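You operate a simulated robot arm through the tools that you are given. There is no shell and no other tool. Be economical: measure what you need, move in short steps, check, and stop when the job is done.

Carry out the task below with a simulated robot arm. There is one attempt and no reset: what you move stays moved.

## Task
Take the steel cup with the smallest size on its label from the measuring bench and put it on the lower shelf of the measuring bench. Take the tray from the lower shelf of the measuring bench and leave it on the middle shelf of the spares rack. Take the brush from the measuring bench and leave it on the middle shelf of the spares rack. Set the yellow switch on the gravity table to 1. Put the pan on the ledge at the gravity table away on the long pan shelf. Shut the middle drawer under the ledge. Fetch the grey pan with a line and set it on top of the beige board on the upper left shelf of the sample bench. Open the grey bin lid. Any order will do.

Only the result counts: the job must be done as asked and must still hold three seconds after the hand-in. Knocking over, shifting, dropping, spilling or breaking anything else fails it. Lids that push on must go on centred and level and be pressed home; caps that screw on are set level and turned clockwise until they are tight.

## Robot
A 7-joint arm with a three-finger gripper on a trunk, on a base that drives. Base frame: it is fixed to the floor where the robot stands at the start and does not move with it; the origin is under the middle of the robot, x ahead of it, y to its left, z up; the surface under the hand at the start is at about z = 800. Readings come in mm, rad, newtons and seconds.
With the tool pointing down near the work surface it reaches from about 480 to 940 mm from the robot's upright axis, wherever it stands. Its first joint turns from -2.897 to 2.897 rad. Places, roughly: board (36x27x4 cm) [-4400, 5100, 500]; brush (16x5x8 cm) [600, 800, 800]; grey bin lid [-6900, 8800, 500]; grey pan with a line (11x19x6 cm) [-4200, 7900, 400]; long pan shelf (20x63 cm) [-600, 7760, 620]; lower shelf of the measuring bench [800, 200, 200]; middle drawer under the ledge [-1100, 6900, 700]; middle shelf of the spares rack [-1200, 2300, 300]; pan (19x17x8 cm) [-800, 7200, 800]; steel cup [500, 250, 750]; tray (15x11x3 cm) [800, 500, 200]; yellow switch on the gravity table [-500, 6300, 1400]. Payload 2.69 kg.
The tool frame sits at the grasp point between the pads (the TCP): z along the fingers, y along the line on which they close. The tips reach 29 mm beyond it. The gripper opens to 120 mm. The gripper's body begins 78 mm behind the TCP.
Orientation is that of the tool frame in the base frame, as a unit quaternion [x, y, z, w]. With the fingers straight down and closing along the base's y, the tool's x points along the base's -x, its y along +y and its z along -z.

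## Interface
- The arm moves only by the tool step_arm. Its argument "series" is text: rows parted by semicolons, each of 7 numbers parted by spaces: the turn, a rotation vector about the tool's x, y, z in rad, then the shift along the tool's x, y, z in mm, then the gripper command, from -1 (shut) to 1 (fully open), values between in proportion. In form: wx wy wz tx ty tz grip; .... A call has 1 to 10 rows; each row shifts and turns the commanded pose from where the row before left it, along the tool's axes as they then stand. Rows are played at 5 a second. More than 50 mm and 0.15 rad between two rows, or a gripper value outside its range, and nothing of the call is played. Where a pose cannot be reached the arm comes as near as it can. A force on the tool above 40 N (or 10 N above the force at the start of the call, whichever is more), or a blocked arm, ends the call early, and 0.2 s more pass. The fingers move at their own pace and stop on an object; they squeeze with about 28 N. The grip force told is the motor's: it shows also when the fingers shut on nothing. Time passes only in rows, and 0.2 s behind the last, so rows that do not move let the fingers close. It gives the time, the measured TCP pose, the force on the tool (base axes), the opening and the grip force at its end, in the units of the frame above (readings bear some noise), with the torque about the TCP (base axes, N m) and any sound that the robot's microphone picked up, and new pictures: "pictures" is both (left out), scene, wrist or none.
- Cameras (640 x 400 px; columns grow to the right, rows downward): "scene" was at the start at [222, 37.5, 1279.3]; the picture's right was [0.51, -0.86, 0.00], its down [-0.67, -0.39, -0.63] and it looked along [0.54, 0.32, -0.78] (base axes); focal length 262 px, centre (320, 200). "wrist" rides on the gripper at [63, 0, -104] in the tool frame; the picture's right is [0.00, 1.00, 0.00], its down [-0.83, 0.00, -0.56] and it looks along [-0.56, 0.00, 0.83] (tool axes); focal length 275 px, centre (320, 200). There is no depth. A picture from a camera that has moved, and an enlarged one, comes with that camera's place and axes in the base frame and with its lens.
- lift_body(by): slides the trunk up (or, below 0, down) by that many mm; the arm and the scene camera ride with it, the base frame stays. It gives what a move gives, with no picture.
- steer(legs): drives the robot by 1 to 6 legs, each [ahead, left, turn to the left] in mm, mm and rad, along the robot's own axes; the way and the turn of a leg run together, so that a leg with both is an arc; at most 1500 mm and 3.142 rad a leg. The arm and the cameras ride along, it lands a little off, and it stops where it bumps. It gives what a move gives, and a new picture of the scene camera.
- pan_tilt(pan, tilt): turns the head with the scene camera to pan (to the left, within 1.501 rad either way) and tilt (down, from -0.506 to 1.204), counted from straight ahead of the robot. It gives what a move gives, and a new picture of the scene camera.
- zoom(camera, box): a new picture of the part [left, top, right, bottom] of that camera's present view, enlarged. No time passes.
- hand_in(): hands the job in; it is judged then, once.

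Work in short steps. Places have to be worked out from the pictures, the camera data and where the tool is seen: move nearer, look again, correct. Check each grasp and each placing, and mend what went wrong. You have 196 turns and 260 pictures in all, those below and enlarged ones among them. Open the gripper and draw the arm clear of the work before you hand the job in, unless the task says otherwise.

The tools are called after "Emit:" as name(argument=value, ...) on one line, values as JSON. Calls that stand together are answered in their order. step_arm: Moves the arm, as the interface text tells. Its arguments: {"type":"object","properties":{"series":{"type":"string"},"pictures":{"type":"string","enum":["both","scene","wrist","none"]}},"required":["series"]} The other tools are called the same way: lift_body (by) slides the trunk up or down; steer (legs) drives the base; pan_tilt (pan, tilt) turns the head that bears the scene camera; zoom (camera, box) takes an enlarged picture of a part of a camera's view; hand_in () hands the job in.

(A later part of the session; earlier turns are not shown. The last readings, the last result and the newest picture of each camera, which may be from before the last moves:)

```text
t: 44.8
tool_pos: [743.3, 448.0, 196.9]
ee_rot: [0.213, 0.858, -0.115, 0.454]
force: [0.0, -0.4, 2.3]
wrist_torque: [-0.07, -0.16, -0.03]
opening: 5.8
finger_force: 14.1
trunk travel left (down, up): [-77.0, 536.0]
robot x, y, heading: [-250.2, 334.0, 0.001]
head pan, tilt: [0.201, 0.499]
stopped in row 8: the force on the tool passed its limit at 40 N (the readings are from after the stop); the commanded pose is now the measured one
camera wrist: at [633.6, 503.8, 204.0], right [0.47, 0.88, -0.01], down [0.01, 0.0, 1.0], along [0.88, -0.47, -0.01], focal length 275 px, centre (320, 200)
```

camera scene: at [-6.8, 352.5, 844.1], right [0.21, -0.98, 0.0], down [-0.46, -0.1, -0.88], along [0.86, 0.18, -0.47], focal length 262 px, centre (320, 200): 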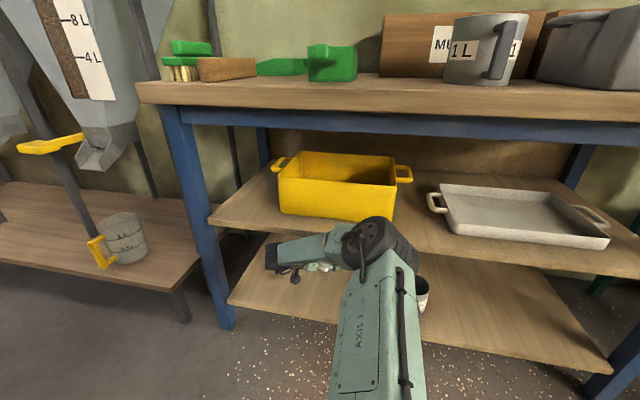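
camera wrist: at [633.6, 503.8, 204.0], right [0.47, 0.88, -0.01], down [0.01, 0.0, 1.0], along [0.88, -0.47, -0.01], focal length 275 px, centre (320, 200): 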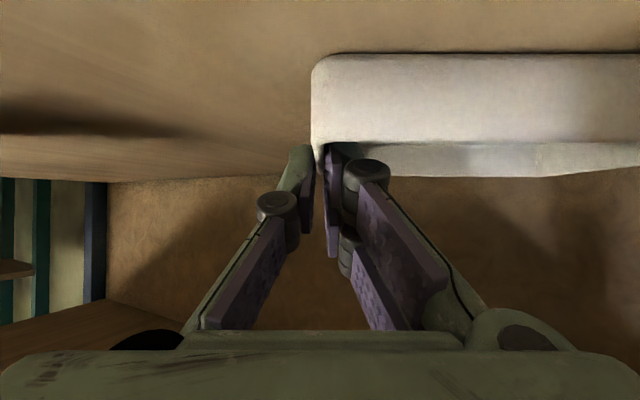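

The wall is between the pads (5.8 mm), though a tip pressed briefly. Squeeze on while lifting a little.

Emit:
step_arm(series="0 0 0 -1 0 -0.7 -1;0 0 0 -2.5 0 -1.7 -1;0 0 0 -4 0 -3 -1;0 0 0 -8 0 -6 -1;0 0 0 0 0 0 -1", pictures="both")

```text
t: 46.0
tool_pos: [738.3, 449.7, 207.6]
ee_rot: [0.209, 0.862, -0.115, 0.448]
force: [-0.1, -0.1, -0.5]
wrist_torque: [-0.03, 0.01, 0.02]
opening: 5.9
finger_force: 27.9
trunk travel left (down, up): [-77.0, 536.0]
robot x, y, heading: [-252.4, 334.6, 0.001]
head pan, tilt: [0.201, 0.499]
camera scene: at [-7.4, 351.7, 844.2], right [0.2, -0.98, 0.0], down [-0.46, -0.1, -0.88], along [0.86, 0.18, -0.47], focal length 262 px, centre (320, 200)
camera wrist: at [628.5, 505.5, 215.7], right [0.46, 0.89, -0.02], down [0.02, 0.01, 1.0], along [0.89, -0.46, -0.02], focal length 275 px, centre (320, 200)
```

scene: 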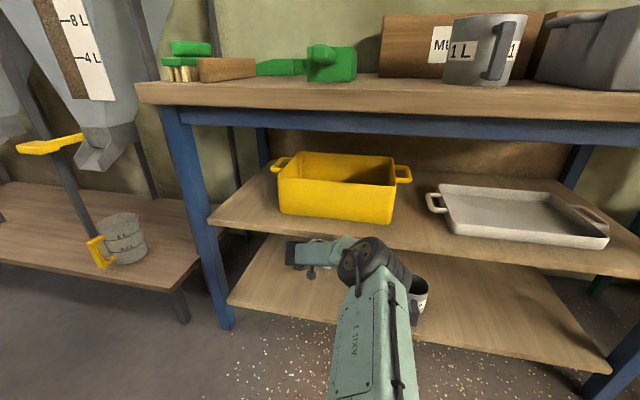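
wrist: 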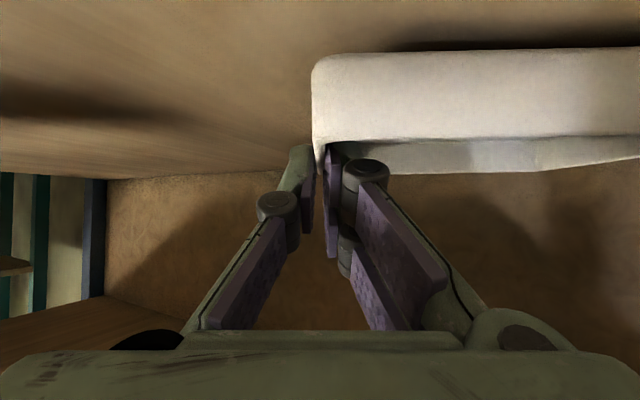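

Tray is lifting with the hand. Withdraw along the reverse path in front of the shelf.

Emit:
step_arm(series="0 0 0 -8 0 -6 -1;0 0 0 -8 0 -6 -1;0 0 0 20 -9 -36 -1;0 0 0 20 -9 -36 -1;0 0 0 20 -9 -36 -1;0 0 0 20 -9 -36 -1;0 0 0 20 -9 -36 -1;0 0 0 20 -9 -36 -1;0 0 0 0 0 0 -1")

```text
t: 48.0
tool_pos: [496.7, 517.2, 257.3]
ee_rot: [0.212, 0.858, -0.115, 0.454]
force: [0.8, -0.5, -1.5]
wrist_torque: [-0.05, 0.03, 0.01]
opening: 6.0
finger_force: 28.0
trunk travel left (down, up): [-77.0, 536.0]
robot x, y, heading: [-251.0, 335.9, 0.007]
head pan, tilt: [0.201, 0.499]
camera scene: at [-7.8, 352.0, 844.2], right [0.2, -0.98, 0.0], down [-0.46, -0.1, -0.88], along [0.86, 0.18, -0.47], focal length 262 px, centre (320, 200)
camera wrist: at [388.1, 573.9, 263.9], right [0.47, 0.89, -0.01], down [0.01, 0.0, 1.0], along [0.89, -0.47, -0.01], focal length 275 px, centre (320, 200)
```

scene: 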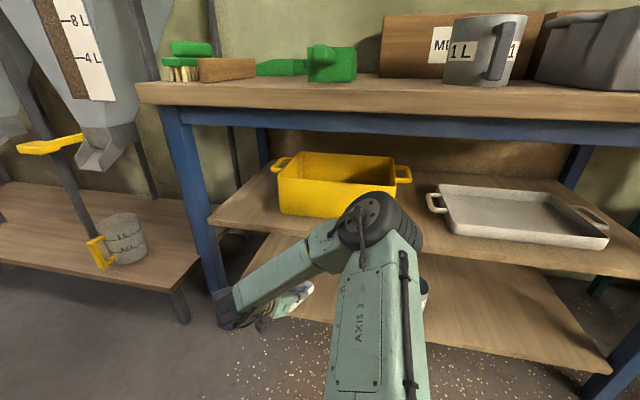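
wrist: 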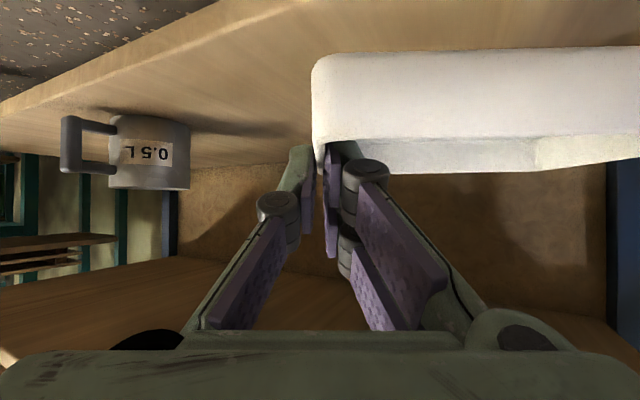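

The tray is secure outside the shelf. Back off slightly, slide left, and look toward the spares rack.

Emit:
steer(legs=[[-85, 0, 0], [0, 500, 0]])

Emit:
pan_tilt(pan=1.5, tilt=0.35)

```text
t: 48.9
tool_pos: [496.2, 517.0, 256.1]
ee_rot: [0.212, 0.859, -0.115, 0.452]
force: [0.6, 0.9, -0.5]
wrist_torque: [-0.08, 0.03, 0.01]
opening: 6.1
finger_force: 27.9
trunk travel left (down, up): [-77.0, 536.0]
robot x, y, heading: [-250.6, 334.6, 0.008]
head pan, tilt: [0.201, 0.499]
stopped in leg 1: the robot was blocked; the commanded pose is now the measured one
camera scene: at [-7.5, 351.9, 844.2], right [0.2, -0.98, 0.0], down [-0.46, -0.1, -0.88], along [0.86, 0.18, -0.47], focal length 262 px, centre (320, 200)
```

scene: 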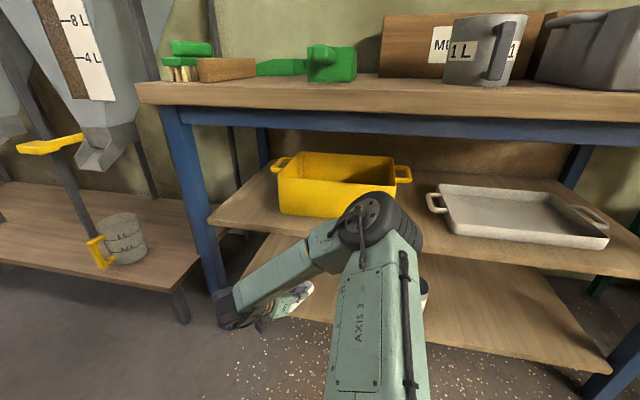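

```text
t: 50.3
tool_pos: [497.1, 517.7, 256.3]
ee_rot: [0.212, 0.859, -0.114, 0.453]
force: [-0.3, -1.5, -1.1]
wrist_torque: [-0.04, 0.07, 0.0]
opening: 5.7
finger_force: 28.0
trunk travel left (down, up): [-77.0, 536.0]
robot x, y, heading: [-249.6, 336.6, 0.001]
head pan, tilt: [1.499, 0.351]
camera scene: at [-90.4, 426.2, 857.3], right [1.0, -0.07, 0.01], down [-0.02, -0.34, -0.94], along [0.07, 0.94, -0.34], focal length 262 px, centre (320, 200)
```

scene: 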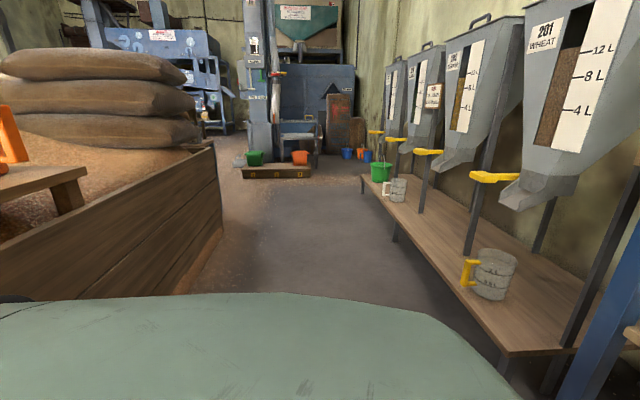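

A grain crate sits behind and the aisle runs along +y. Retract the arm close to the body so I can raise the trunk and turn.

Emit:
step_arm(series="0 0 0 4.6 -30 -27 -1;0 0 0 4.6 -30 -27 -1;0 0 0 4.6 -30 -27 -1;0 0 0 4.6 -30 -27 -1;0 0 0 4.6 -30 -27 -1;0 0 0 0 0 0 -1", pictures="none")

Emit:
pan_tilt(pan=0.4, tilt=0.9)

```text
t: 51.7
tool_pos: [317.1, 447.5, 310.6]
ee_rot: [0.211, 0.858, -0.115, 0.453]
force: [0.1, 0.0, -1.0]
wrist_torque: [-0.03, 0.07, -0.05]
opening: 6.0
finger_force: 27.7
out of reach, approached as far as the arm can: row 5
trunk travel left (down, up): [-77.0, 536.0]
robot x, y, heading: [-246.6, 334.2, 0.005]
head pan, tilt: [1.499, 0.351]
```

```text
t: 53.0
tool_pos: [319.4, 446.5, 310.5]
ee_rot: [0.212, 0.858, -0.115, 0.454]
force: [-0.2, 0.7, -1.1]
wrist_torque: [-0.09, 0.02, 0.04]
opening: 6.1
finger_force: 27.6
trunk travel left (down, up): [-77.0, 536.0]
robot x, y, heading: [-250.3, 333.1, 0.003]
head pan, tilt: [0.4, 0.901]
camera scene: at [-26.8, 363.4, 810.1], right [0.39, -0.92, 0.0], down [-0.72, -0.31, -0.63], along [0.58, 0.24, -0.78], focal length 262 px, centre (320, 200)
```

scene: 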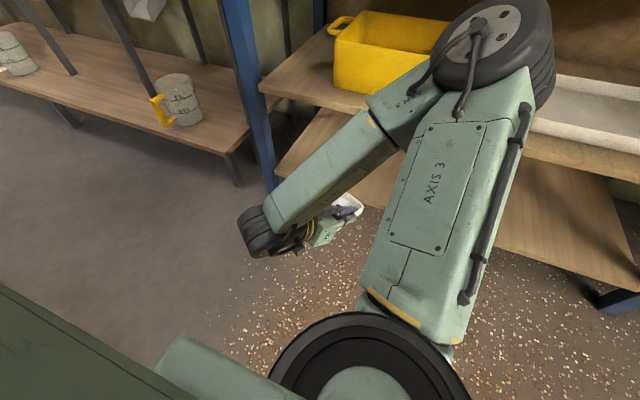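

Elbow is near the bench edge, so I shift left 150 and try backing 80 to gain clearance before raising.

Emit:
steer(legs=[[0, 150, 0], [-80, 0, 0]])

```text
t: 55.1
tool_pos: [317.3, 597.8, 309.9]
ee_rot: [0.21, 0.858, -0.114, 0.454]
force: [-0.1, 0.1, -1.0]
wrist_torque: [-0.08, 0.08, -0.01]
opening: 6.1
finger_force: 28.2
trunk travel left (down, up): [-77.0, 536.0]
robot x, y, heading: [-251.3, 483.6, 0.008]
head pan, tilt: [0.4, 0.901]
stopped in leg 2: the robot was blocked; the commanded pose is now the measured one
camera scene: at [-27.0, 513.5, 810.1], right [0.4, -0.92, 0.0], down [-0.72, -0.31, -0.63], along [0.58, 0.24, -0.78], focal length 262 px, centre (320, 200)
```

scene: 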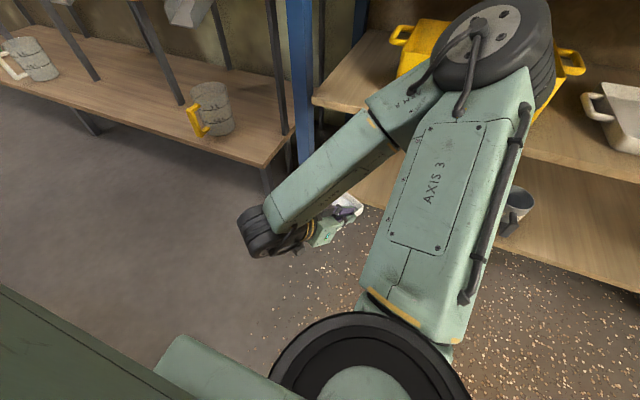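

The crate wall is directly behind. Turn left in place by 0.7 rad, which swings the arm into the aisle.

Emit:
steer(legs=[[0, 0, 0.7]])

```text
t: 57.4
tool_pos: [103.4, 942.0, 309.8]
ee_rot: [-0.104, 0.878, 0.052, 0.464]
force: [0.1, 0.1, -1.8]
wrist_torque: [-0.06, 0.01, 0.0]
opening: 5.9
finger_force: 27.6
trunk travel left (down, up): [-77.0, 536.0]
robot x, y, heading: [-245.4, 484.7, 0.723]
head pan, tilt: [0.4, 0.901]
camera scene: at [-102.5, 651.6, 810.1], right [0.9, -0.43, 0.0], down [-0.33, -0.7, -0.63], along [0.27, 0.56, -0.78], focal length 262 px, centre (320, 200)
```

scene: 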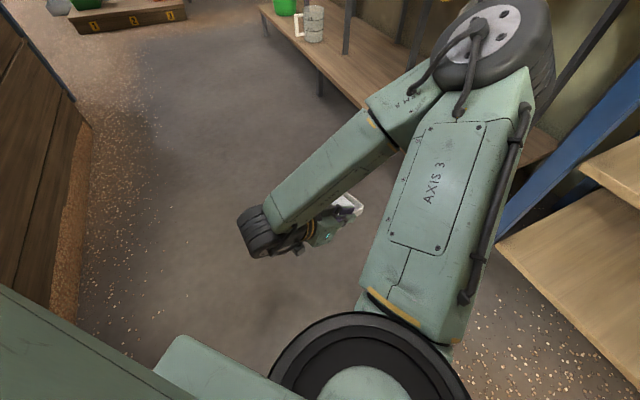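

Turned fine. Continue to face +y and look ahead.

Emit:
steer(legs=[[0, 0, 0.85]])

Emit:
pan_tilt(pan=0.7, tilt=0.3)

```text
t: 60.1
tool_pos: [-360.8, 1051.6, 309.7]
ee_rot: [-0.455, 0.758, 0.238, 0.403]
force: [0.2, -1.4, -1.6]
wrist_torque: [-0.02, -0.04, 0.01]
opening: 5.9
finger_force: 28.0
trunk travel left (down, up): [-77.0, 536.0]
robot x, y, heading: [-247.7, 483.1, 1.568]
head pan, tilt: [0.4, 0.901]
camera scene: at [-279.0, 703.9, 810.1], right [0.92, 0.39, 0.0], down [0.31, -0.72, -0.63], along [-0.24, 0.58, -0.78], focal length 262 px, centre (320, 200)
```

scene: 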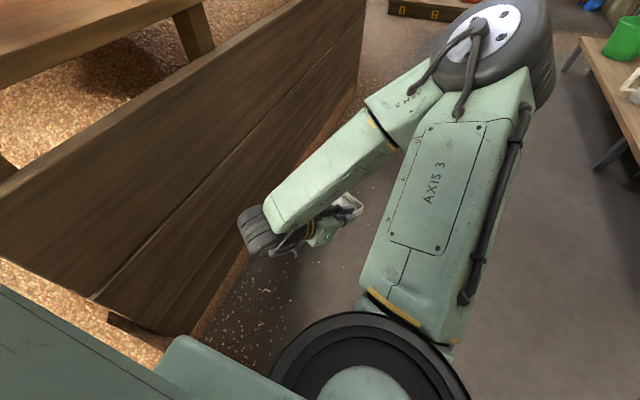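

```text
t: 61.1
tool_pos: [-359.6, 1051.1, 310.3]
ee_rot: [-0.456, 0.758, 0.238, 0.402]
force: [0.4, -0.1, -0.3]
wrist_torque: [-0.07, -0.04, 0.0]
opening: 6.2
finger_force: 27.6
trunk travel left (down, up): [-77.0, 536.0]
robot x, y, heading: [-249.5, 486.2, 1.571]
head pan, tilt: [0.7, 0.3]
camera scene: at [-309.8, 705.5, 862.3], right [0.77, 0.64, 0.01], down [0.19, -0.22, -0.96], along [-0.61, 0.73, -0.29], focal length 262 px, centre (320, 200)
```

scene: 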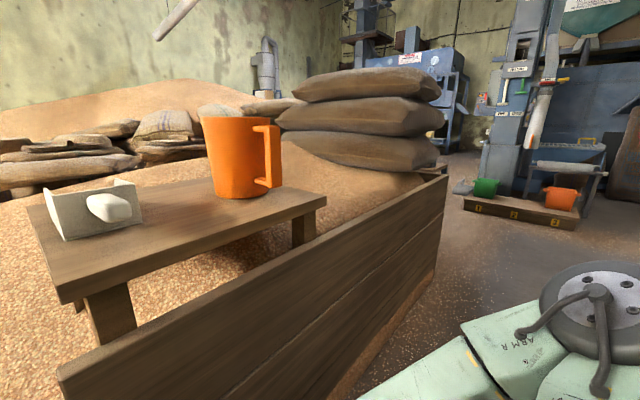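

Aisle ahead is clear. Drive ahead 1400 mm and look left.

Emit:
steer(legs=[[1400, 0, 0]])

Emit:
pan_tilt(pan=1.1, tilt=0.35)

```text
t: 68.0
tool_pos: [-353.0, 2442.7, 309.8]
ee_rot: [-0.453, 0.759, 0.236, 0.403]
force: [0.1, 0.0, -1.6]
wrist_torque: [-0.1, -0.04, 0.0]
opening: 6.0
finger_force: 27.9
trunk travel left (down, up): [-77.0, 536.0]
robot x, y, heading: [-245.7, 1868.1, 1.569]
head pan, tilt: [0.7, 0.3]
camera scene: at [-304.3, 2096.2, 862.3], right [0.77, 0.64, 0.01], down [0.19, -0.22, -0.96], along [-0.61, 0.74, -0.29], focal length 262 px, centre (320, 200)
```

scene: 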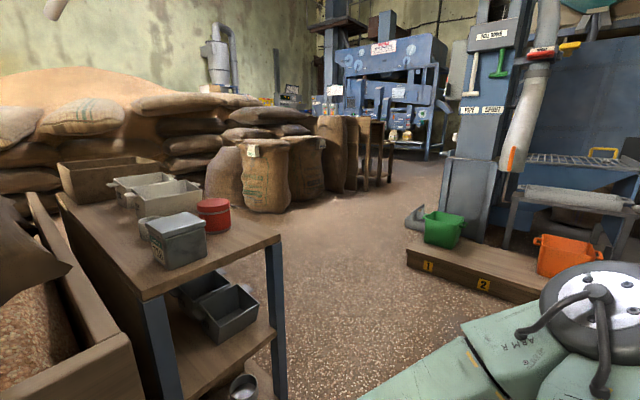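

```text
t: 68.9
tool_pos: [-351.8, 2442.7, 310.0]
ee_rot: [-0.452, 0.759, 0.236, 0.404]
force: [-0.2, -0.3, -1.2]
wrist_torque: [-0.02, -0.07, 0.01]
opening: 5.8
finger_force: 28.7
trunk travel left (down, up): [-77.0, 536.0]
robot x, y, heading: [-243.4, 1873.0, 1.568]
head pan, tilt: [1.1, 0.351]
camera scene: at [-327.2, 2067.3, 857.4], right [0.46, 0.89, 0.01], down [0.31, -0.15, -0.94], along [-0.83, 0.43, -0.34], focal length 262 px, centre (320, 200)
```

scene: 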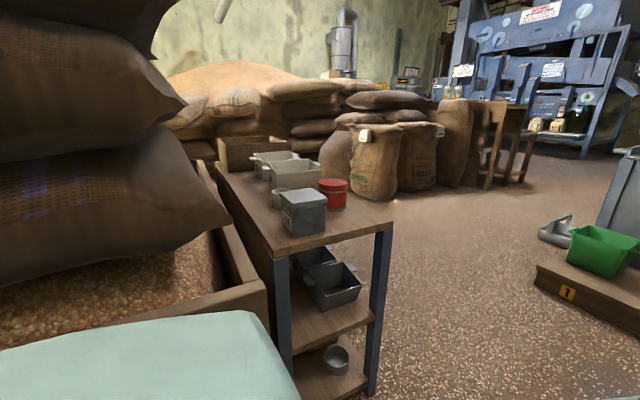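

The spares rack's end is at x≈−740, y 2170–2475, its open side facing +y. I'll go around: ahead, turn diagonally, and proceed to its +y side.

Emit:
steer(legs=[[430, 0, 0], [0, 0, 0.8], [800, 0, 0], [0, 0, 0.77]])

Emit:
pan_tilt(pan=0.9, tilt=0.6)

```text
t: 75.9
tool_pos: [-949.7, 2918.0, 309.8]
ee_rot: [0.714, -0.522, -0.374, -0.279]
force: [0.2, 0.5, -1.2]
wrist_torque: [0.02, -0.06, 0.02]
opening: 6.1
finger_force: 27.7
trunk travel left (down, up): [-77.0, 536.0]
robot x, y, heading: [-466.7, 2597.6, 2.367]
head pan, tilt: [1.1, 0.351]
stopped in leg 3: the robot was blocked; the commanded pose is now the measured one
camera scene: at [-663.1, 2675.7, 857.4], right [-0.32, 0.95, 0.01], down [0.32, 0.12, -0.94], along [-0.89, -0.3, -0.34], focal length 262 px, centre (320, 200)
```

scene: 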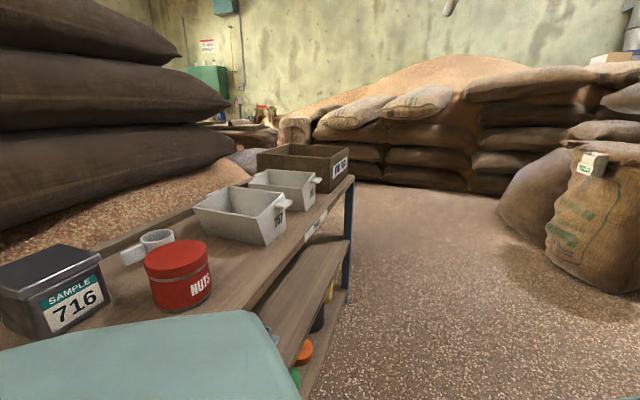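

```text
t: 76.7
tool_pos: [-948.7, 2919.5, 309.2]
ee_rot: [0.714, -0.522, -0.375, -0.279]
force: [-0.4, -0.3, -0.6]
wrist_torque: [-0.02, -0.08, -0.01]
opening: 6.1
finger_force: 28.1
trunk travel left (down, up): [-77.0, 536.0]
robot x, y, heading: [-464.8, 2599.3, 2.366]
head pan, tilt: [0.901, 0.6]
camera scene: at [-662.7, 2694.5, 834.8], right [-0.13, 0.99, 0.01], down [0.56, 0.08, -0.83], along [-0.82, -0.1, -0.56], focal length 262 px, centre (320, 200)
```

scene: 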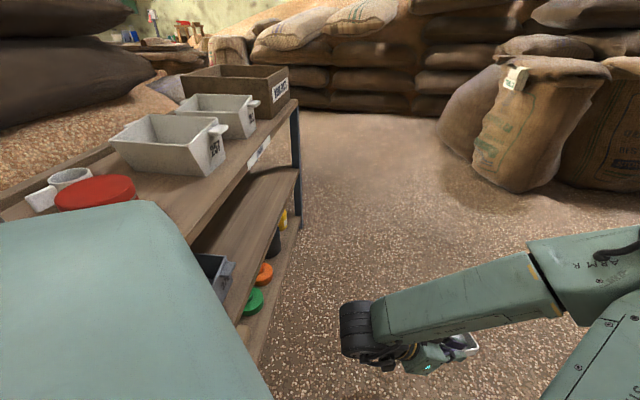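

The body's side touches the rack corner. Strafe right, then continue diagonally.

Emit:
steer(legs=[[0, -220, 0], [600, 0, 0]])

Emit:
steer(legs=[[0, 0, 0.775], [350, 0, 0]])

```text
t: 82.0
tool_pos: [-1241.2, 3481.9, 310.2]
ee_rot: [0.72, -0.513, -0.379, -0.274]
force: [0.1, -0.1, -2.0]
wrist_torque: [0.0, -0.06, 0.05]
opening: 6.1
finger_force: 28.5
trunk travel left (down, up): [-77.0, 536.0]
robot x, y, heading: [-749.6, 3174.5, 2.397]
head pan, tilt: [0.901, 0.6]
camera scene: at [-948.6, 3263.1, 834.7], right [-0.15, 0.99, 0.01], down [0.56, 0.09, -0.83], along [-0.82, -0.12, -0.56], focal length 262 px, centre (320, 200)
```

scene: 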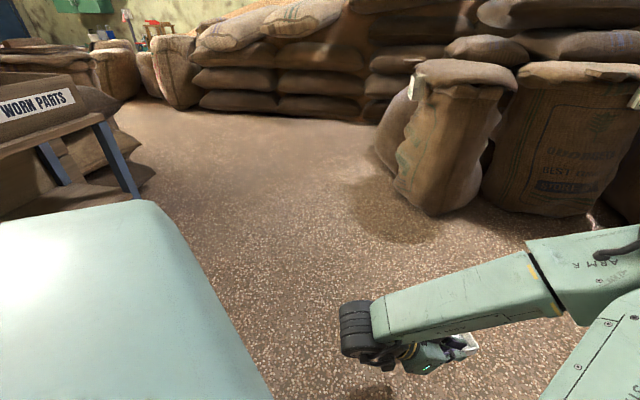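

```text
t: 86.4
tool_pos: [-1659.6, 3029.1, 310.5]
ee_rot: [0.862, -0.197, -0.455, -0.108]
force: [0.1, 0.4, 0.2]
wrist_torque: [0.09, -0.1, 0.02]
opening: 5.8
finger_force: 27.4
trunk travel left (down, up): [-77.0, 536.0]
robot x, y, heading: [-1093.1, 3158.5, -3.104]
head pan, tilt: [0.901, 0.6]
camera scene: at [-1298.4, 3082.5, 834.7], right [-0.81, 0.59, 0.01], down [0.33, 0.46, -0.83], along [-0.49, -0.67, -0.56], focal length 262 px, centre (320, 200)
```

scene: 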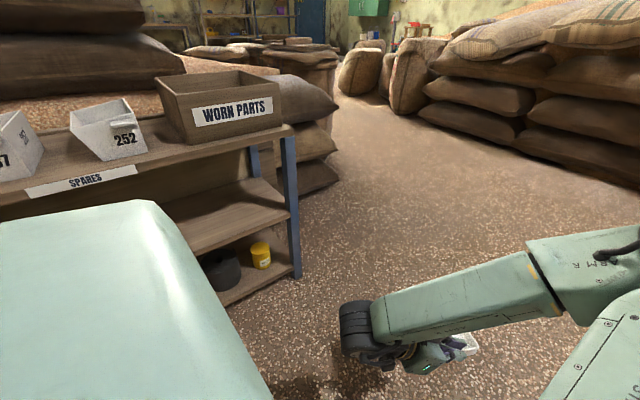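

The right half of the rack's middle shelf (x −1350…−1620) is free. Move ahead, strafe away from the rack a bit, then turn to face it.

Emit:
steer(legs=[[330, 0, 0], [0, -130, 0], [0, 0, 1.53]])

Emit:
pan_tilt(pan=0.15, tilt=0.6)

Emit:
step_arm(series="0 0 0 0 0 0 -1", pictures="wrist")

```text
t: 93.7
tool_pos: [-1329.5, 2711.0, 309.6]
ee_rot: [0.76, 0.452, -0.404, 0.236]
force: [0.3, 0.1, -1.7]
wrist_torque: [0.02, 0.11, 0.0]
opening: 5.9
finger_force: 27.8
trunk travel left (down, up): [-77.0, 536.0]
robot x, y, heading: [-1435.5, 3279.4, -1.578]
head pan, tilt: [0.901, 0.6]
camera scene: at [-1366.9, 3071.5, 834.7], right [-0.63, -0.78, 0.01], down [-0.44, 0.35, -0.83], along [0.64, -0.52, -0.56], focal length 262 px, centre (320, 200)
```

scene: 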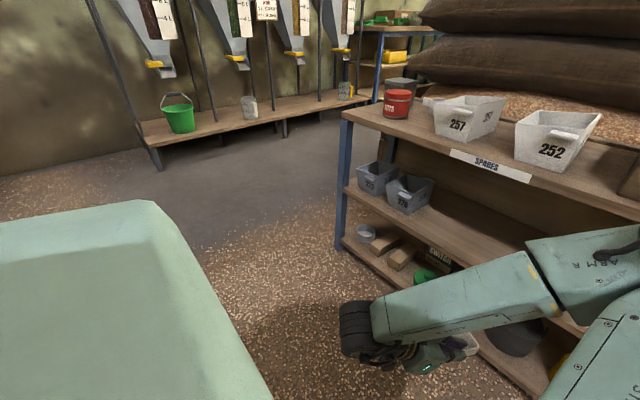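

```text
t: 94.8
tool_pos: [-1329.7, 2710.5, 310.2]
ee_rot: [0.76, 0.452, -0.402, 0.235]
force: [-0.5, 0.7, -1.4]
wrist_torque: [0.01, 0.05, 0.0]
opening: 5.8
finger_force: 28.2
trunk travel left (down, up): [-77.0, 536.0]
robot x, y, heading: [-1434.5, 3278.7, -1.578]
head pan, tilt: [0.15, 0.6]
camera scene: at [-1423.1, 3039.4, 835.0], right [-0.99, -0.14, 0.0], down [-0.08, 0.55, -0.83], along [0.12, -0.82, -0.56], focal length 262 px, centre (320, 200)
```

scene: 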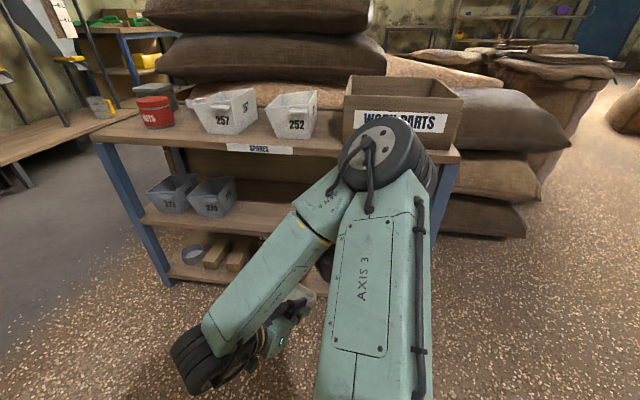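

```text
t: 95.2
tool_pos: [-1330.2, 2710.2, 309.8]
ee_rot: [0.76, 0.453, -0.403, 0.235]
force: [0.0, 0.3, -1.1]
wrist_torque: [0.07, 0.05, 0.02]
opening: 6.1
finger_force: 28.2
trunk travel left (down, up): [-77.0, 536.0]
robot x, y, heading: [-1432.8, 3283.4, -1.581]
head pan, tilt: [0.15, 0.6]
camera wrist: at [-1272.8, 2817.5, 316.8], right [0.88, -0.48, -0.01], down [0.01, -0.01, 1.0], along [-0.48, -0.88, -0.01], focal length 275 px, centre (320, 200)
```

wrist: 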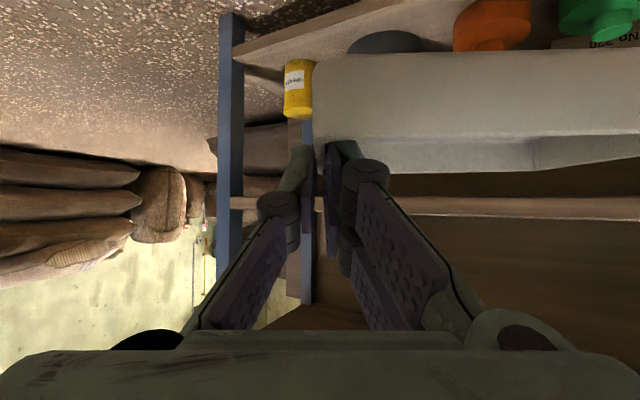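

Middle shelf top is ≈330 and free between x −1080 and −1620. Raise the trunk 90 mm, back 40 mm, then reach in horizontally.

Emit:
lift_body(by=90)

Emit:
steer(legs=[[-40, 0, 0]])

Emit:
step_arm(series="0 0 0 0 0 0 -1", pictures="wrist")

```text
t: 96.4
tool_pos: [-1329.3, 2710.7, 393.2]
ee_rot: [0.76, 0.453, -0.402, 0.234]
force: [0.1, -0.1, -1.5]
wrist_torque: [0.05, 0.07, 0.0]
opening: 5.9
finger_force: 27.4
trunk travel left (down, up): [-167.0, 446.0]
robot x, y, heading: [-1436.0, 3279.3, -1.576]
head pan, tilt: [0.15, 0.6]
```

```text
t: 97.3
tool_pos: [-1329.0, 2750.5, 394.1]
ee_rot: [0.76, 0.453, -0.403, 0.233]
force: [0.3, -0.1, -1.7]
wrist_torque: [0.06, 0.07, 0.01]
opening: 6.4
finger_force: 27.4
trunk travel left (down, up): [-167.0, 446.0]
robot x, y, heading: [-1433.8, 3322.1, -1.58]
head pan, tilt: [0.15, 0.6]
camera scene: at [-1423.6, 3076.1, 920.7], right [-0.99, -0.14, 0.0], down [-0.08, 0.56, -0.82], along [0.12, -0.82, -0.57], focal length 262 px, centre (320, 200)
```

scene: 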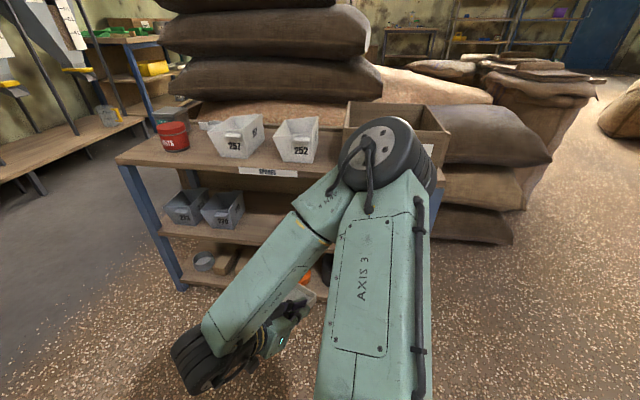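

```text
t: 97.7
tool_pos: [-1330.0, 2751.7, 395.2]
ee_rot: [0.761, 0.453, -0.402, 0.234]
force: [0.8, 0.7, -0.8]
wrist_torque: [0.01, 0.05, -0.03]
opening: 6.0
finger_force: 27.8
trunk travel left (down, up): [-167.0, 446.0]
robot x, y, heading: [-1438.8, 3322.2, -1.582]
head pan, tilt: [0.15, 0.6]
camera wrist: at [-1272.8, 2857.5, 401.2], right [0.88, -0.48, -0.01], down [0.0, -0.02, 1.0], along [-0.48, -0.88, -0.01], focal length 275 px, centre (320, 200)
```

wrist: 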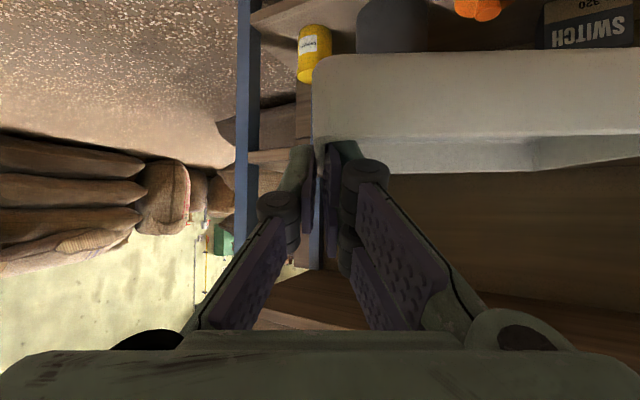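

Shelf top ≈332; tray bottom ≈362. Advance in.

Emit:
step_arm(series="0 0 0 -22.75 19 31.2 -1;0 0 0 -22.75 19 31.2 -1;0 0 0 -22.75 19 31.2 -1;0 0 0 -22.75 19 31.2 -1;0 0 0 -22.75 19 31.2 -1;0 0 0 -22.75 19 31.2 -1;0 0 0 0 0 0 -1")

```text
t: 99.3
tool_pos: [-1343.0, 2493.4, 399.0]
ee_rot: [0.76, 0.453, -0.403, 0.234]
force: [0.3, 0.0, -1.6]
wrist_torque: [0.05, 0.07, -0.02]
opening: 5.8
finger_force: 28.1
trunk travel left (down, up): [-167.0, 446.0]
robot x, y, heading: [-1431.1, 3323.0, -1.578]
head pan, tilt: [0.15, 0.6]
camera scene: at [-1423.7, 3076.1, 920.7], right [-0.99, -0.14, 0.0], down [-0.08, 0.56, -0.82], along [0.12, -0.82, -0.57], focal length 262 px, centre (320, 200)
camera wrist: at [-1284.5, 2599.6, 406.8], right [0.88, -0.48, -0.01], down [0.0, -0.02, 1.0], along [-0.48, -0.88, -0.01], focal length 275 px, centre (320, 200)
```

scene: 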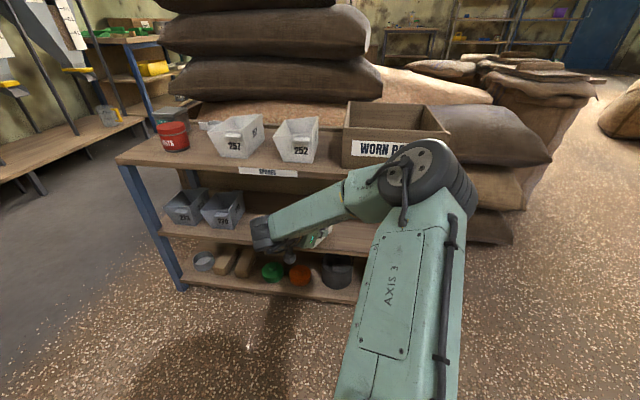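
wrist: 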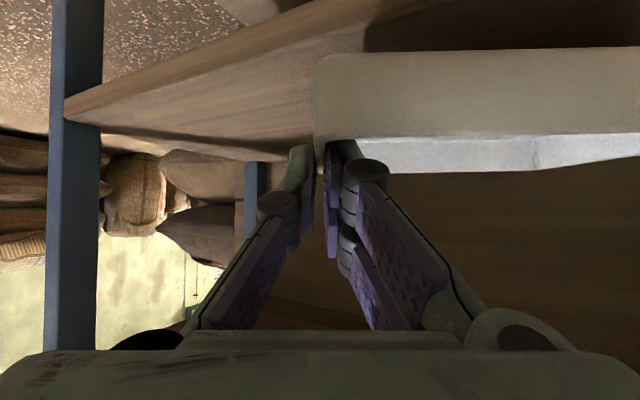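

Looks clear. Advance the remaining 115 mm, then lower.

Emit:
step_arm(series="0 0 0 -19.5 18 27.6 -1;0 0 0 -19.5 18 27.6 -1;0 0 0 -19.5 18 27.6 -1;0 0 0 8.2 0 5.7 -1;0 0 0 8.2 0 5.7 -1;0 0 0 0 0 0 -1")

```text
t: 100.7
tool_pos: [-1342.4, 2376.6, 380.6]
ee_rot: [0.761, 0.453, -0.402, 0.234]
force: [0.5, -0.5, -0.9]
wrist_torque: [0.05, 0.05, 0.0]
opening: 5.8
finger_force: 28.1
trunk travel left (down, up): [-167.0, 446.0]
robot x, y, heading: [-1436.8, 3319.2, -1.58]
head pan, tilt: [0.15, 0.6]
camera scene: at [-1423.7, 3076.1, 920.7], right [-0.99, -0.14, 0.0], down [-0.08, 0.56, -0.82], along [0.12, -0.82, -0.57], focal length 262 px, centre (320, 200)
camera wrist: at [-1286.4, 2484.3, 387.9], right [0.88, -0.48, -0.01], down [0.0, -0.02, 1.0], along [-0.48, -0.88, -0.01], focal length 275 px, centre (320, 200)
```

scene: 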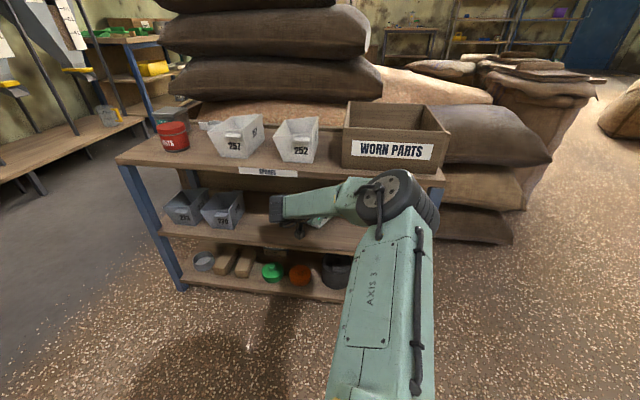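
wrist: 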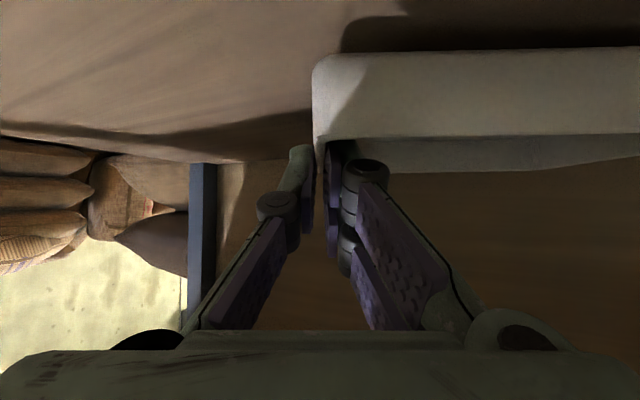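

Lower in small steps until contact.

Emit:
step_arm(series="0 0 0 5 0 3.4 -1;0 0 0 5 0 3.4 -1;0 0 0 0 0 0 -1", pictures="none")

Emit:
step_arm(series="0 0 0 2.5 0 1.7 -1;0 0 0 0 0 0 -1", pictures="wrist")

```text
t: 101.5
tool_pos: [-1343.4, 2377.4, 369.8]
ee_rot: [0.76, 0.453, -0.403, 0.233]
force: [-0.4, -0.2, 1.1]
wrist_torque: [-0.25, -0.1, -0.14]
opening: 6.2
finger_force: 28.2
trunk travel left (down, up): [-167.0, 446.0]
robot x, y, heading: [-1436.0, 3321.2, -1.581]
head pan, tilt: [0.15, 0.6]
```

```text
t: 102.1
tool_pos: [-1343.2, 2376.7, 366.7]
ee_rot: [0.76, 0.453, -0.403, 0.235]
force: [-0.5, 1.6, 11.4]
wrist_torque: [-0.78, 0.22, -0.09]
opening: 5.8
finger_force: 27.7
trunk travel left (down, up): [-167.0, 446.0]
robot x, y, heading: [-1433.6, 3317.0, -1.58]
head pan, tilt: [0.15, 0.6]
camera wrist: at [-1285.8, 2484.1, 375.0], right [0.88, -0.48, -0.01], down [0.01, -0.01, 1.0], along [-0.48, -0.88, -0.01], focal length 275 px, centre (320, 200)
```

wrist: 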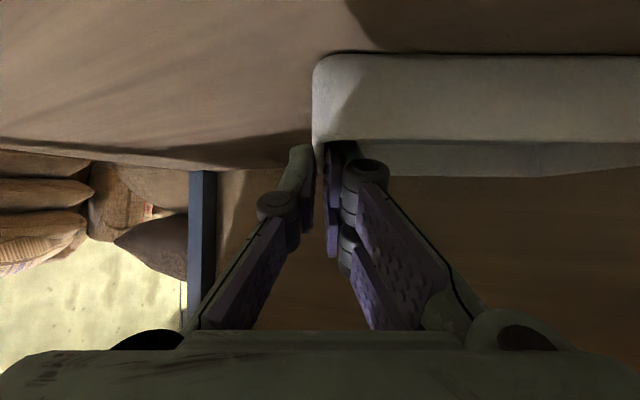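

Contact made (11 N). Open and withdraw along the tool axis.

Emit:
step_arm(series="0 0 0 -1 0 -0.7 -0.7;0 0 0 0 0 0 0;0 0 0 0 0 0 0;0 0 0 -2 0 -1.5 0;0 0 0 0 0 -20 0;0 0 0 0 0 -30 0;0 0 0 0 0 -30 0;0 0 0 0 0 0 0", pictures="wrist")

```text
t: 103.9
tool_pos: [-1311.4, 2435.4, 412.6]
ee_rot: [0.76, 0.453, -0.402, 0.234]
force: [0.2, 0.0, -0.6]
wrist_torque: [0.01, -0.02, 0.01]
opening: 60.1
finger_force: 0.0
trunk travel left (down, up): [-167.0, 446.0]
robot x, y, heading: [-1436.5, 3319.7, -1.585]
head pan, tilt: [0.15, 0.6]
camera wrist: at [-1254.6, 2542.7, 420.6], right [0.88, -0.48, -0.01], down [0.0, -0.02, 1.0], along [-0.48, -0.88, -0.01], focal length 275 px, centre (320, 200)
```

wrist: 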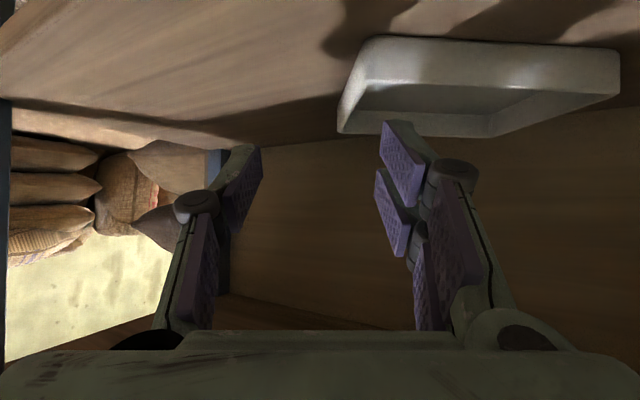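

The tray rests flat on the middle shelf. Withdraw fully and un-yaw the hand.

Emit:
step_arm(series="0 0 0 22.75 -19 -31.2 0;0 0 0 22.75 -19 -31.2 0;0 0 0 22.75 -19 -31.2 0;0 0 0 22.75 -19 -31.2 0;0 0 0 22.75 -19 -31.2 0;0 0 0 22.75 -19 -31.2 0;-0.1 0 -0.07 0 0 0 0;-0.1 0 -0.07 0 0 0 0;-0.1 0 -0.07 0 0 0 0;-0.1 0 -0.07 0 0 0 0", pictures="none")

Emit:
lift_body(by=380)

Emit:
step_arm(series="0 0.12 0 0 0 0 0;0 0.12 0 0 0 0 0;0 0.12 0 0 0 0 0;0 0.12 0 0 0 0 0;0 0.12 0 0 0 0 0;0 0.12 0 0 0 0 0;0 0.12 0 0 0 0 0;0 0.12 0 0 0 0 0;0 0 0 0 0 0 0", pictures="scene")

```text
t: 106.1
tool_pos: [-1288.8, 2678.9, 406.0]
ee_rot: [0.629, 0.625, -0.333, 0.321]
force: [0.7, -0.3, 0.8]
wrist_torque: [0.0, 0.02, 0.0]
opening: 60.1
finger_force: 0.0
out of reach, approached as far as the arm can: row 9, 10
trunk travel left (down, up): [-167.0, 446.0]
robot x, y, heading: [-1434.8, 3318.7, -1.576]
head pan, tilt: [0.15, 0.6]
```

```text
t: 109.8
tool_pos: [-1290.0, 2679.5, 784.0]
ee_rot: [0.628, 0.625, -0.333, 0.322]
force: [0.3, 0.6, 0.1]
wrist_torque: [-0.03, -0.06, 0.03]
opening: 60.3
finger_force: 0.0
trunk travel left (down, up): [-547.0, 66.0]
robot x, y, heading: [-1439.9, 3321.4, -1.581]
head pan, tilt: [0.15, 0.6]
```

```text
t: 111.8
tool_pos: [-1290.7, 2679.3, 784.9]
ee_rot: [0.712, 0.702, -0.003, -0.004]
force: [0.6, -0.1, -0.2]
wrist_torque: [-0.01, -0.02, -0.03]
opening: 60.2
finger_force: 0.1
trunk travel left (down, up): [-547.0, 66.0]
robot x, y, heading: [-1435.0, 3321.2, -1.58]
head pan, tilt: [0.15, 0.6]
camera scene: at [-1423.7, 3076.2, 1300.7], right [-0.99, -0.14, 0.0], down [-0.08, 0.56, -0.83], along [0.12, -0.82, -0.56], focal length 262 px, centre (320, 200)
```

scene: 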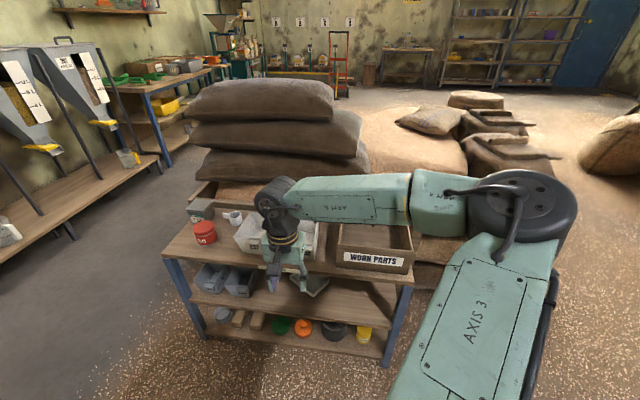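

Raise the hand for travel, then go back around toward the measuring bench.

Emit:
step_arm(series="0 0 0 0 0 -45 0;0 0 0 0 0 -45 0;0 0 0 0 0 -45 0;0 0 0 0 0 -45 0;0 0 0 0 0 0 0", pictures="none")

Emit:
steer(legs=[[170, 0, 0], [0, 1240, 0], [1100, 0, 0], [1150, 0, 0]])

```text
t: 113.0
tool_pos: [-1288.4, 2678.6, 966.4]
ee_rot: [0.712, 0.702, -0.005, -0.004]
force: [0.2, -0.5, 0.1]
wrist_torque: [0.02, -0.02, 0.02]
opening: 60.0
finger_force: 0.0
trunk travel left (down, up): [-547.0, 66.0]
robot x, y, heading: [-1438.4, 3319.4, -1.58]
head pan, tilt: [0.15, 0.6]
```

```text
t: 134.8
tool_pos: [-35.9, 228.2, 965.3]
ee_rot: [0.711, 0.703, -0.005, -0.005]
force: [-0.6, -0.4, 0.3]
wrist_torque: [0.02, -0.02, 0.01]
opening: 60.3
finger_force: 0.1
trunk travel left (down, up): [-547.0, 66.0]
robot x, y, heading: [-184.2, 868.8, -1.58]
head pan, tilt: [0.15, 0.6]
camera scene: at [-171.8, 625.8, 1300.7], right [-0.99, -0.14, 0.0], down [-0.08, 0.56, -0.82], along [0.12, -0.82, -0.57], focal length 262 px, centre (320, 200)
```

scene: 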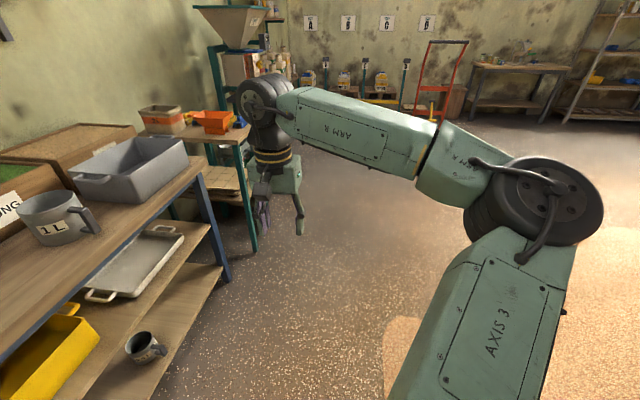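

Move ahead 230 mm more, then turn left to face the bench's left end.

Emit:
steer(legs=[[230, 0, 0], [0, 0, 1.58]])

Emit:
pan_tilt(pan=0.5, tilt=0.8)

Emit:
step_arm(series="0 0 0 0 0 0 1", pictures="wrist")

```text
t: 140.4
tool_pos: [456.9, 788.7, 964.0]
ee_rot: [0.009, 1.0, -0.006, 0.0]
force: [0.2, 0.2, -0.2]
wrist_torque: [-0.03, -0.02, -0.03]
opening: 60.1
finger_force: 0.0
trunk travel left (down, up): [-547.0, 66.0]
robot x, y, heading: [-184.6, 642.4, -0.012]
head pan, tilt: [0.15, 0.6]
camera scene: at [59.1, 652.7, 1300.7], right [0.14, -0.99, 0.0], down [-0.56, -0.08, -0.83], along [0.82, 0.11, -0.56], focal length 262 px, centre (320, 200)
```

scene: 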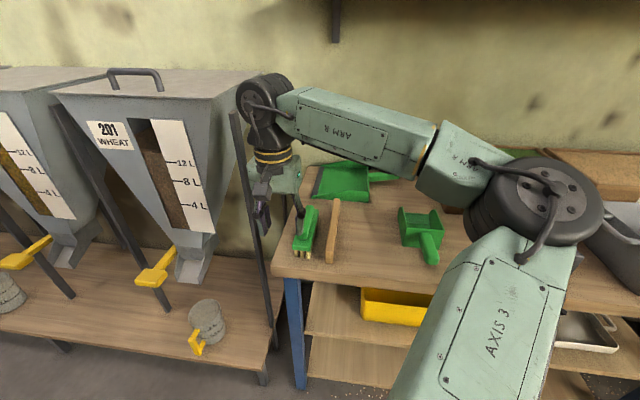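

```text
t: 141.2
tool_pos: [458.5, 787.6, 965.1]
ee_rot: [0.008, 1.0, -0.006, 0.001]
force: [0.2, -0.5, 0.0]
wrist_torque: [0.0, -0.01, 0.01]
opening: 60.4
finger_force: 0.1
trunk travel left (down, up): [-547.0, 66.0]
robot x, y, heading: [-185.7, 644.4, -0.01]
head pan, tilt: [0.499, 0.799]
camera scene: at [42.8, 678.2, 1283.9], right [0.47, -0.88, 0.0], down [-0.63, -0.34, -0.7], along [0.62, 0.33, -0.72], focal length 262 px, centre (320, 200)
```

scene: 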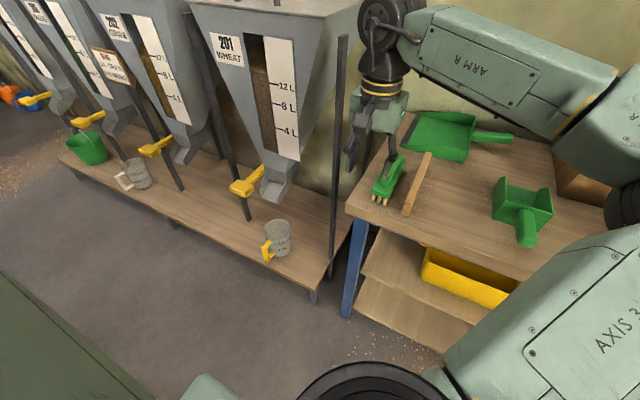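

```text
t: 141.6
tool_pos: [457.0, 787.3, 965.3]
ee_rot: [0.009, 1.0, -0.006, 0.0]
force: [-0.3, -0.2, 0.0]
wrist_torque: [0.0, 0.0, -0.01]
opening: 88.2
finger_force: 0.0
trunk travel left (down, up): [-547.0, 66.0]
robot x, y, heading: [-184.0, 645.7, -0.013]
head pan, tilt: [0.499, 0.799]
camera wrist: at [393.6, 789.9, 1069.3], right [0.01, 1.0, -0.01], down [0.83, 0.0, 0.56], along [0.56, -0.02, -0.83], focal length 275 px, centre (320, 200)
```

wrist: 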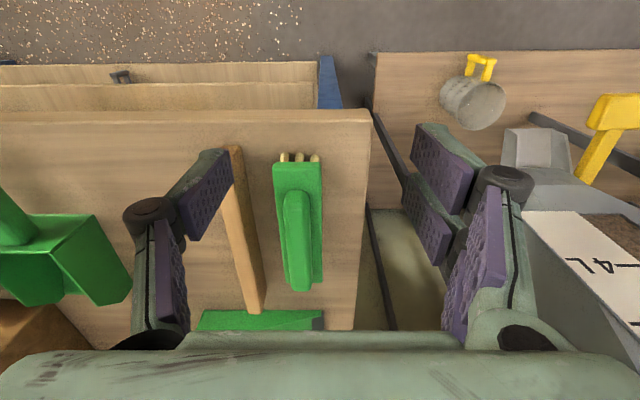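

Brush lies along x at about (583, 764); the wooden block is close on its right. Zoom both views for heights before descending.

Emit:
zoom(camera="scene", box=[340, 120, 500, 220])

Emit:
zoom(camera="wrist", box=[180, 130, 404, 310])

```text
4.00 times, centred on (420, 170) of scene
camera zoom: at [42.8, 678.2, 1283.8], right [0.47, -0.88, 0.0], down [-0.63, -0.34, -0.7], along [0.62, 0.33, -0.72], focal length 1050 px, centre (-80, 320)
```

zoom: 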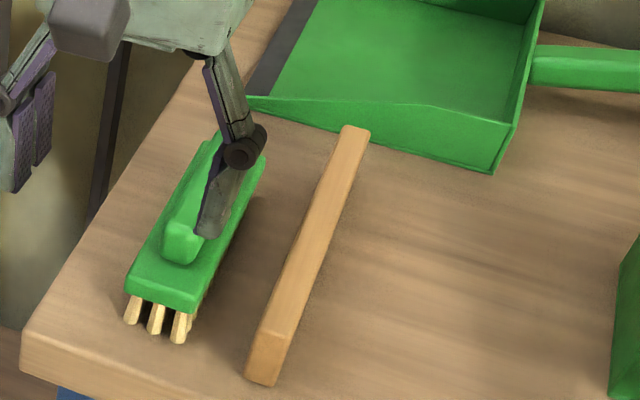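

```text
2.22 times, centred on (292, 220) of wrist
camera zoom: at [393.6, 789.9, 1069.3], right [0.01, 1.0, -0.01], down [0.83, 0.0, 0.56], along [0.56, -0.02, -0.83], focal length 612 px, centre (382, 156)
```

zoom: 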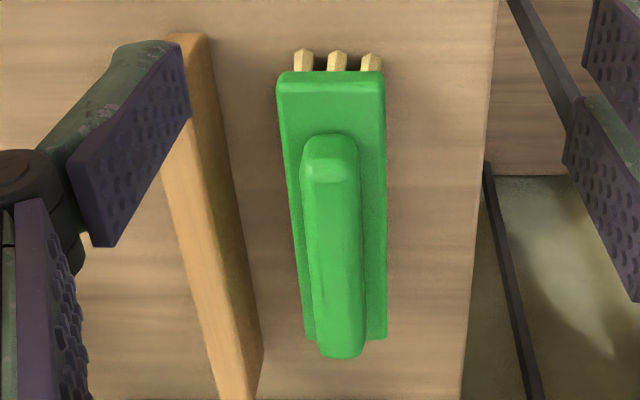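

The block is low and ~39 mm away, so I can grip the brush body (≈42 mm wide). Move over it and look before descending.

Emit:
step_arm(series="0 0 0 -40 -7 0 0.25;0 0 0 -40 -7 0 0.25;0 0 0 -40 -7 0 0.25;0 0 0 0 0 25 0.25;0 0 0 0 0 25 0.25;0 0 0 0 0 0 0.25")

```text
t: 143.0
tool_pos: [578.6, 763.9, 914.6]
ee_rot: [0.009, 1.0, -0.005, 0.001]
force: [0.5, -0.4, 0.4]
wrist_torque: [0.0, -0.01, 0.01]
opening: 75.1
finger_force: 0.2
trunk travel left (down, up): [-547.0, 66.0]
robot x, y, heading: [-185.8, 641.6, -0.011]
head pan, tilt: [0.499, 0.799]
camera scene: at [42.8, 678.2, 1283.9], right [0.47, -0.88, 0.0], down [-0.63, -0.34, -0.7], along [0.62, 0.33, -0.72], focal length 262 px, centre (320, 200)
camera wrist: at [513.1, 766.5, 1019.4], right [0.01, 1.0, -0.01], down [0.83, 0.0, 0.56], along [0.56, -0.02, -0.83], focal length 275 px, centre (320, 200)
```

scene: 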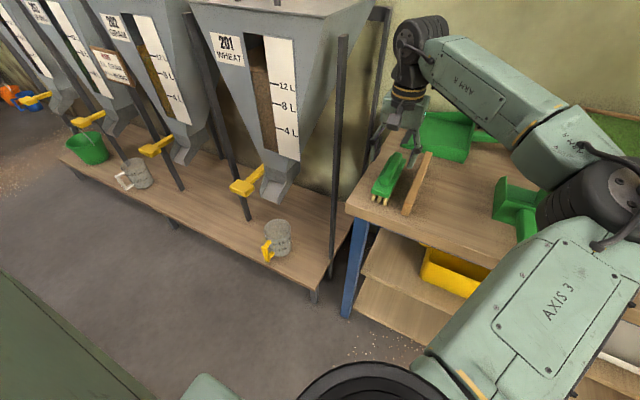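
wrist: 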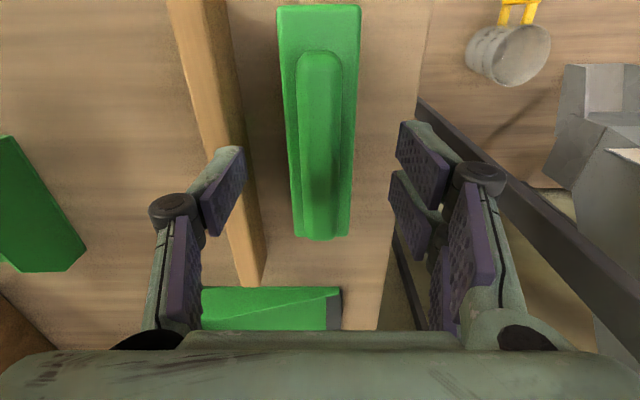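

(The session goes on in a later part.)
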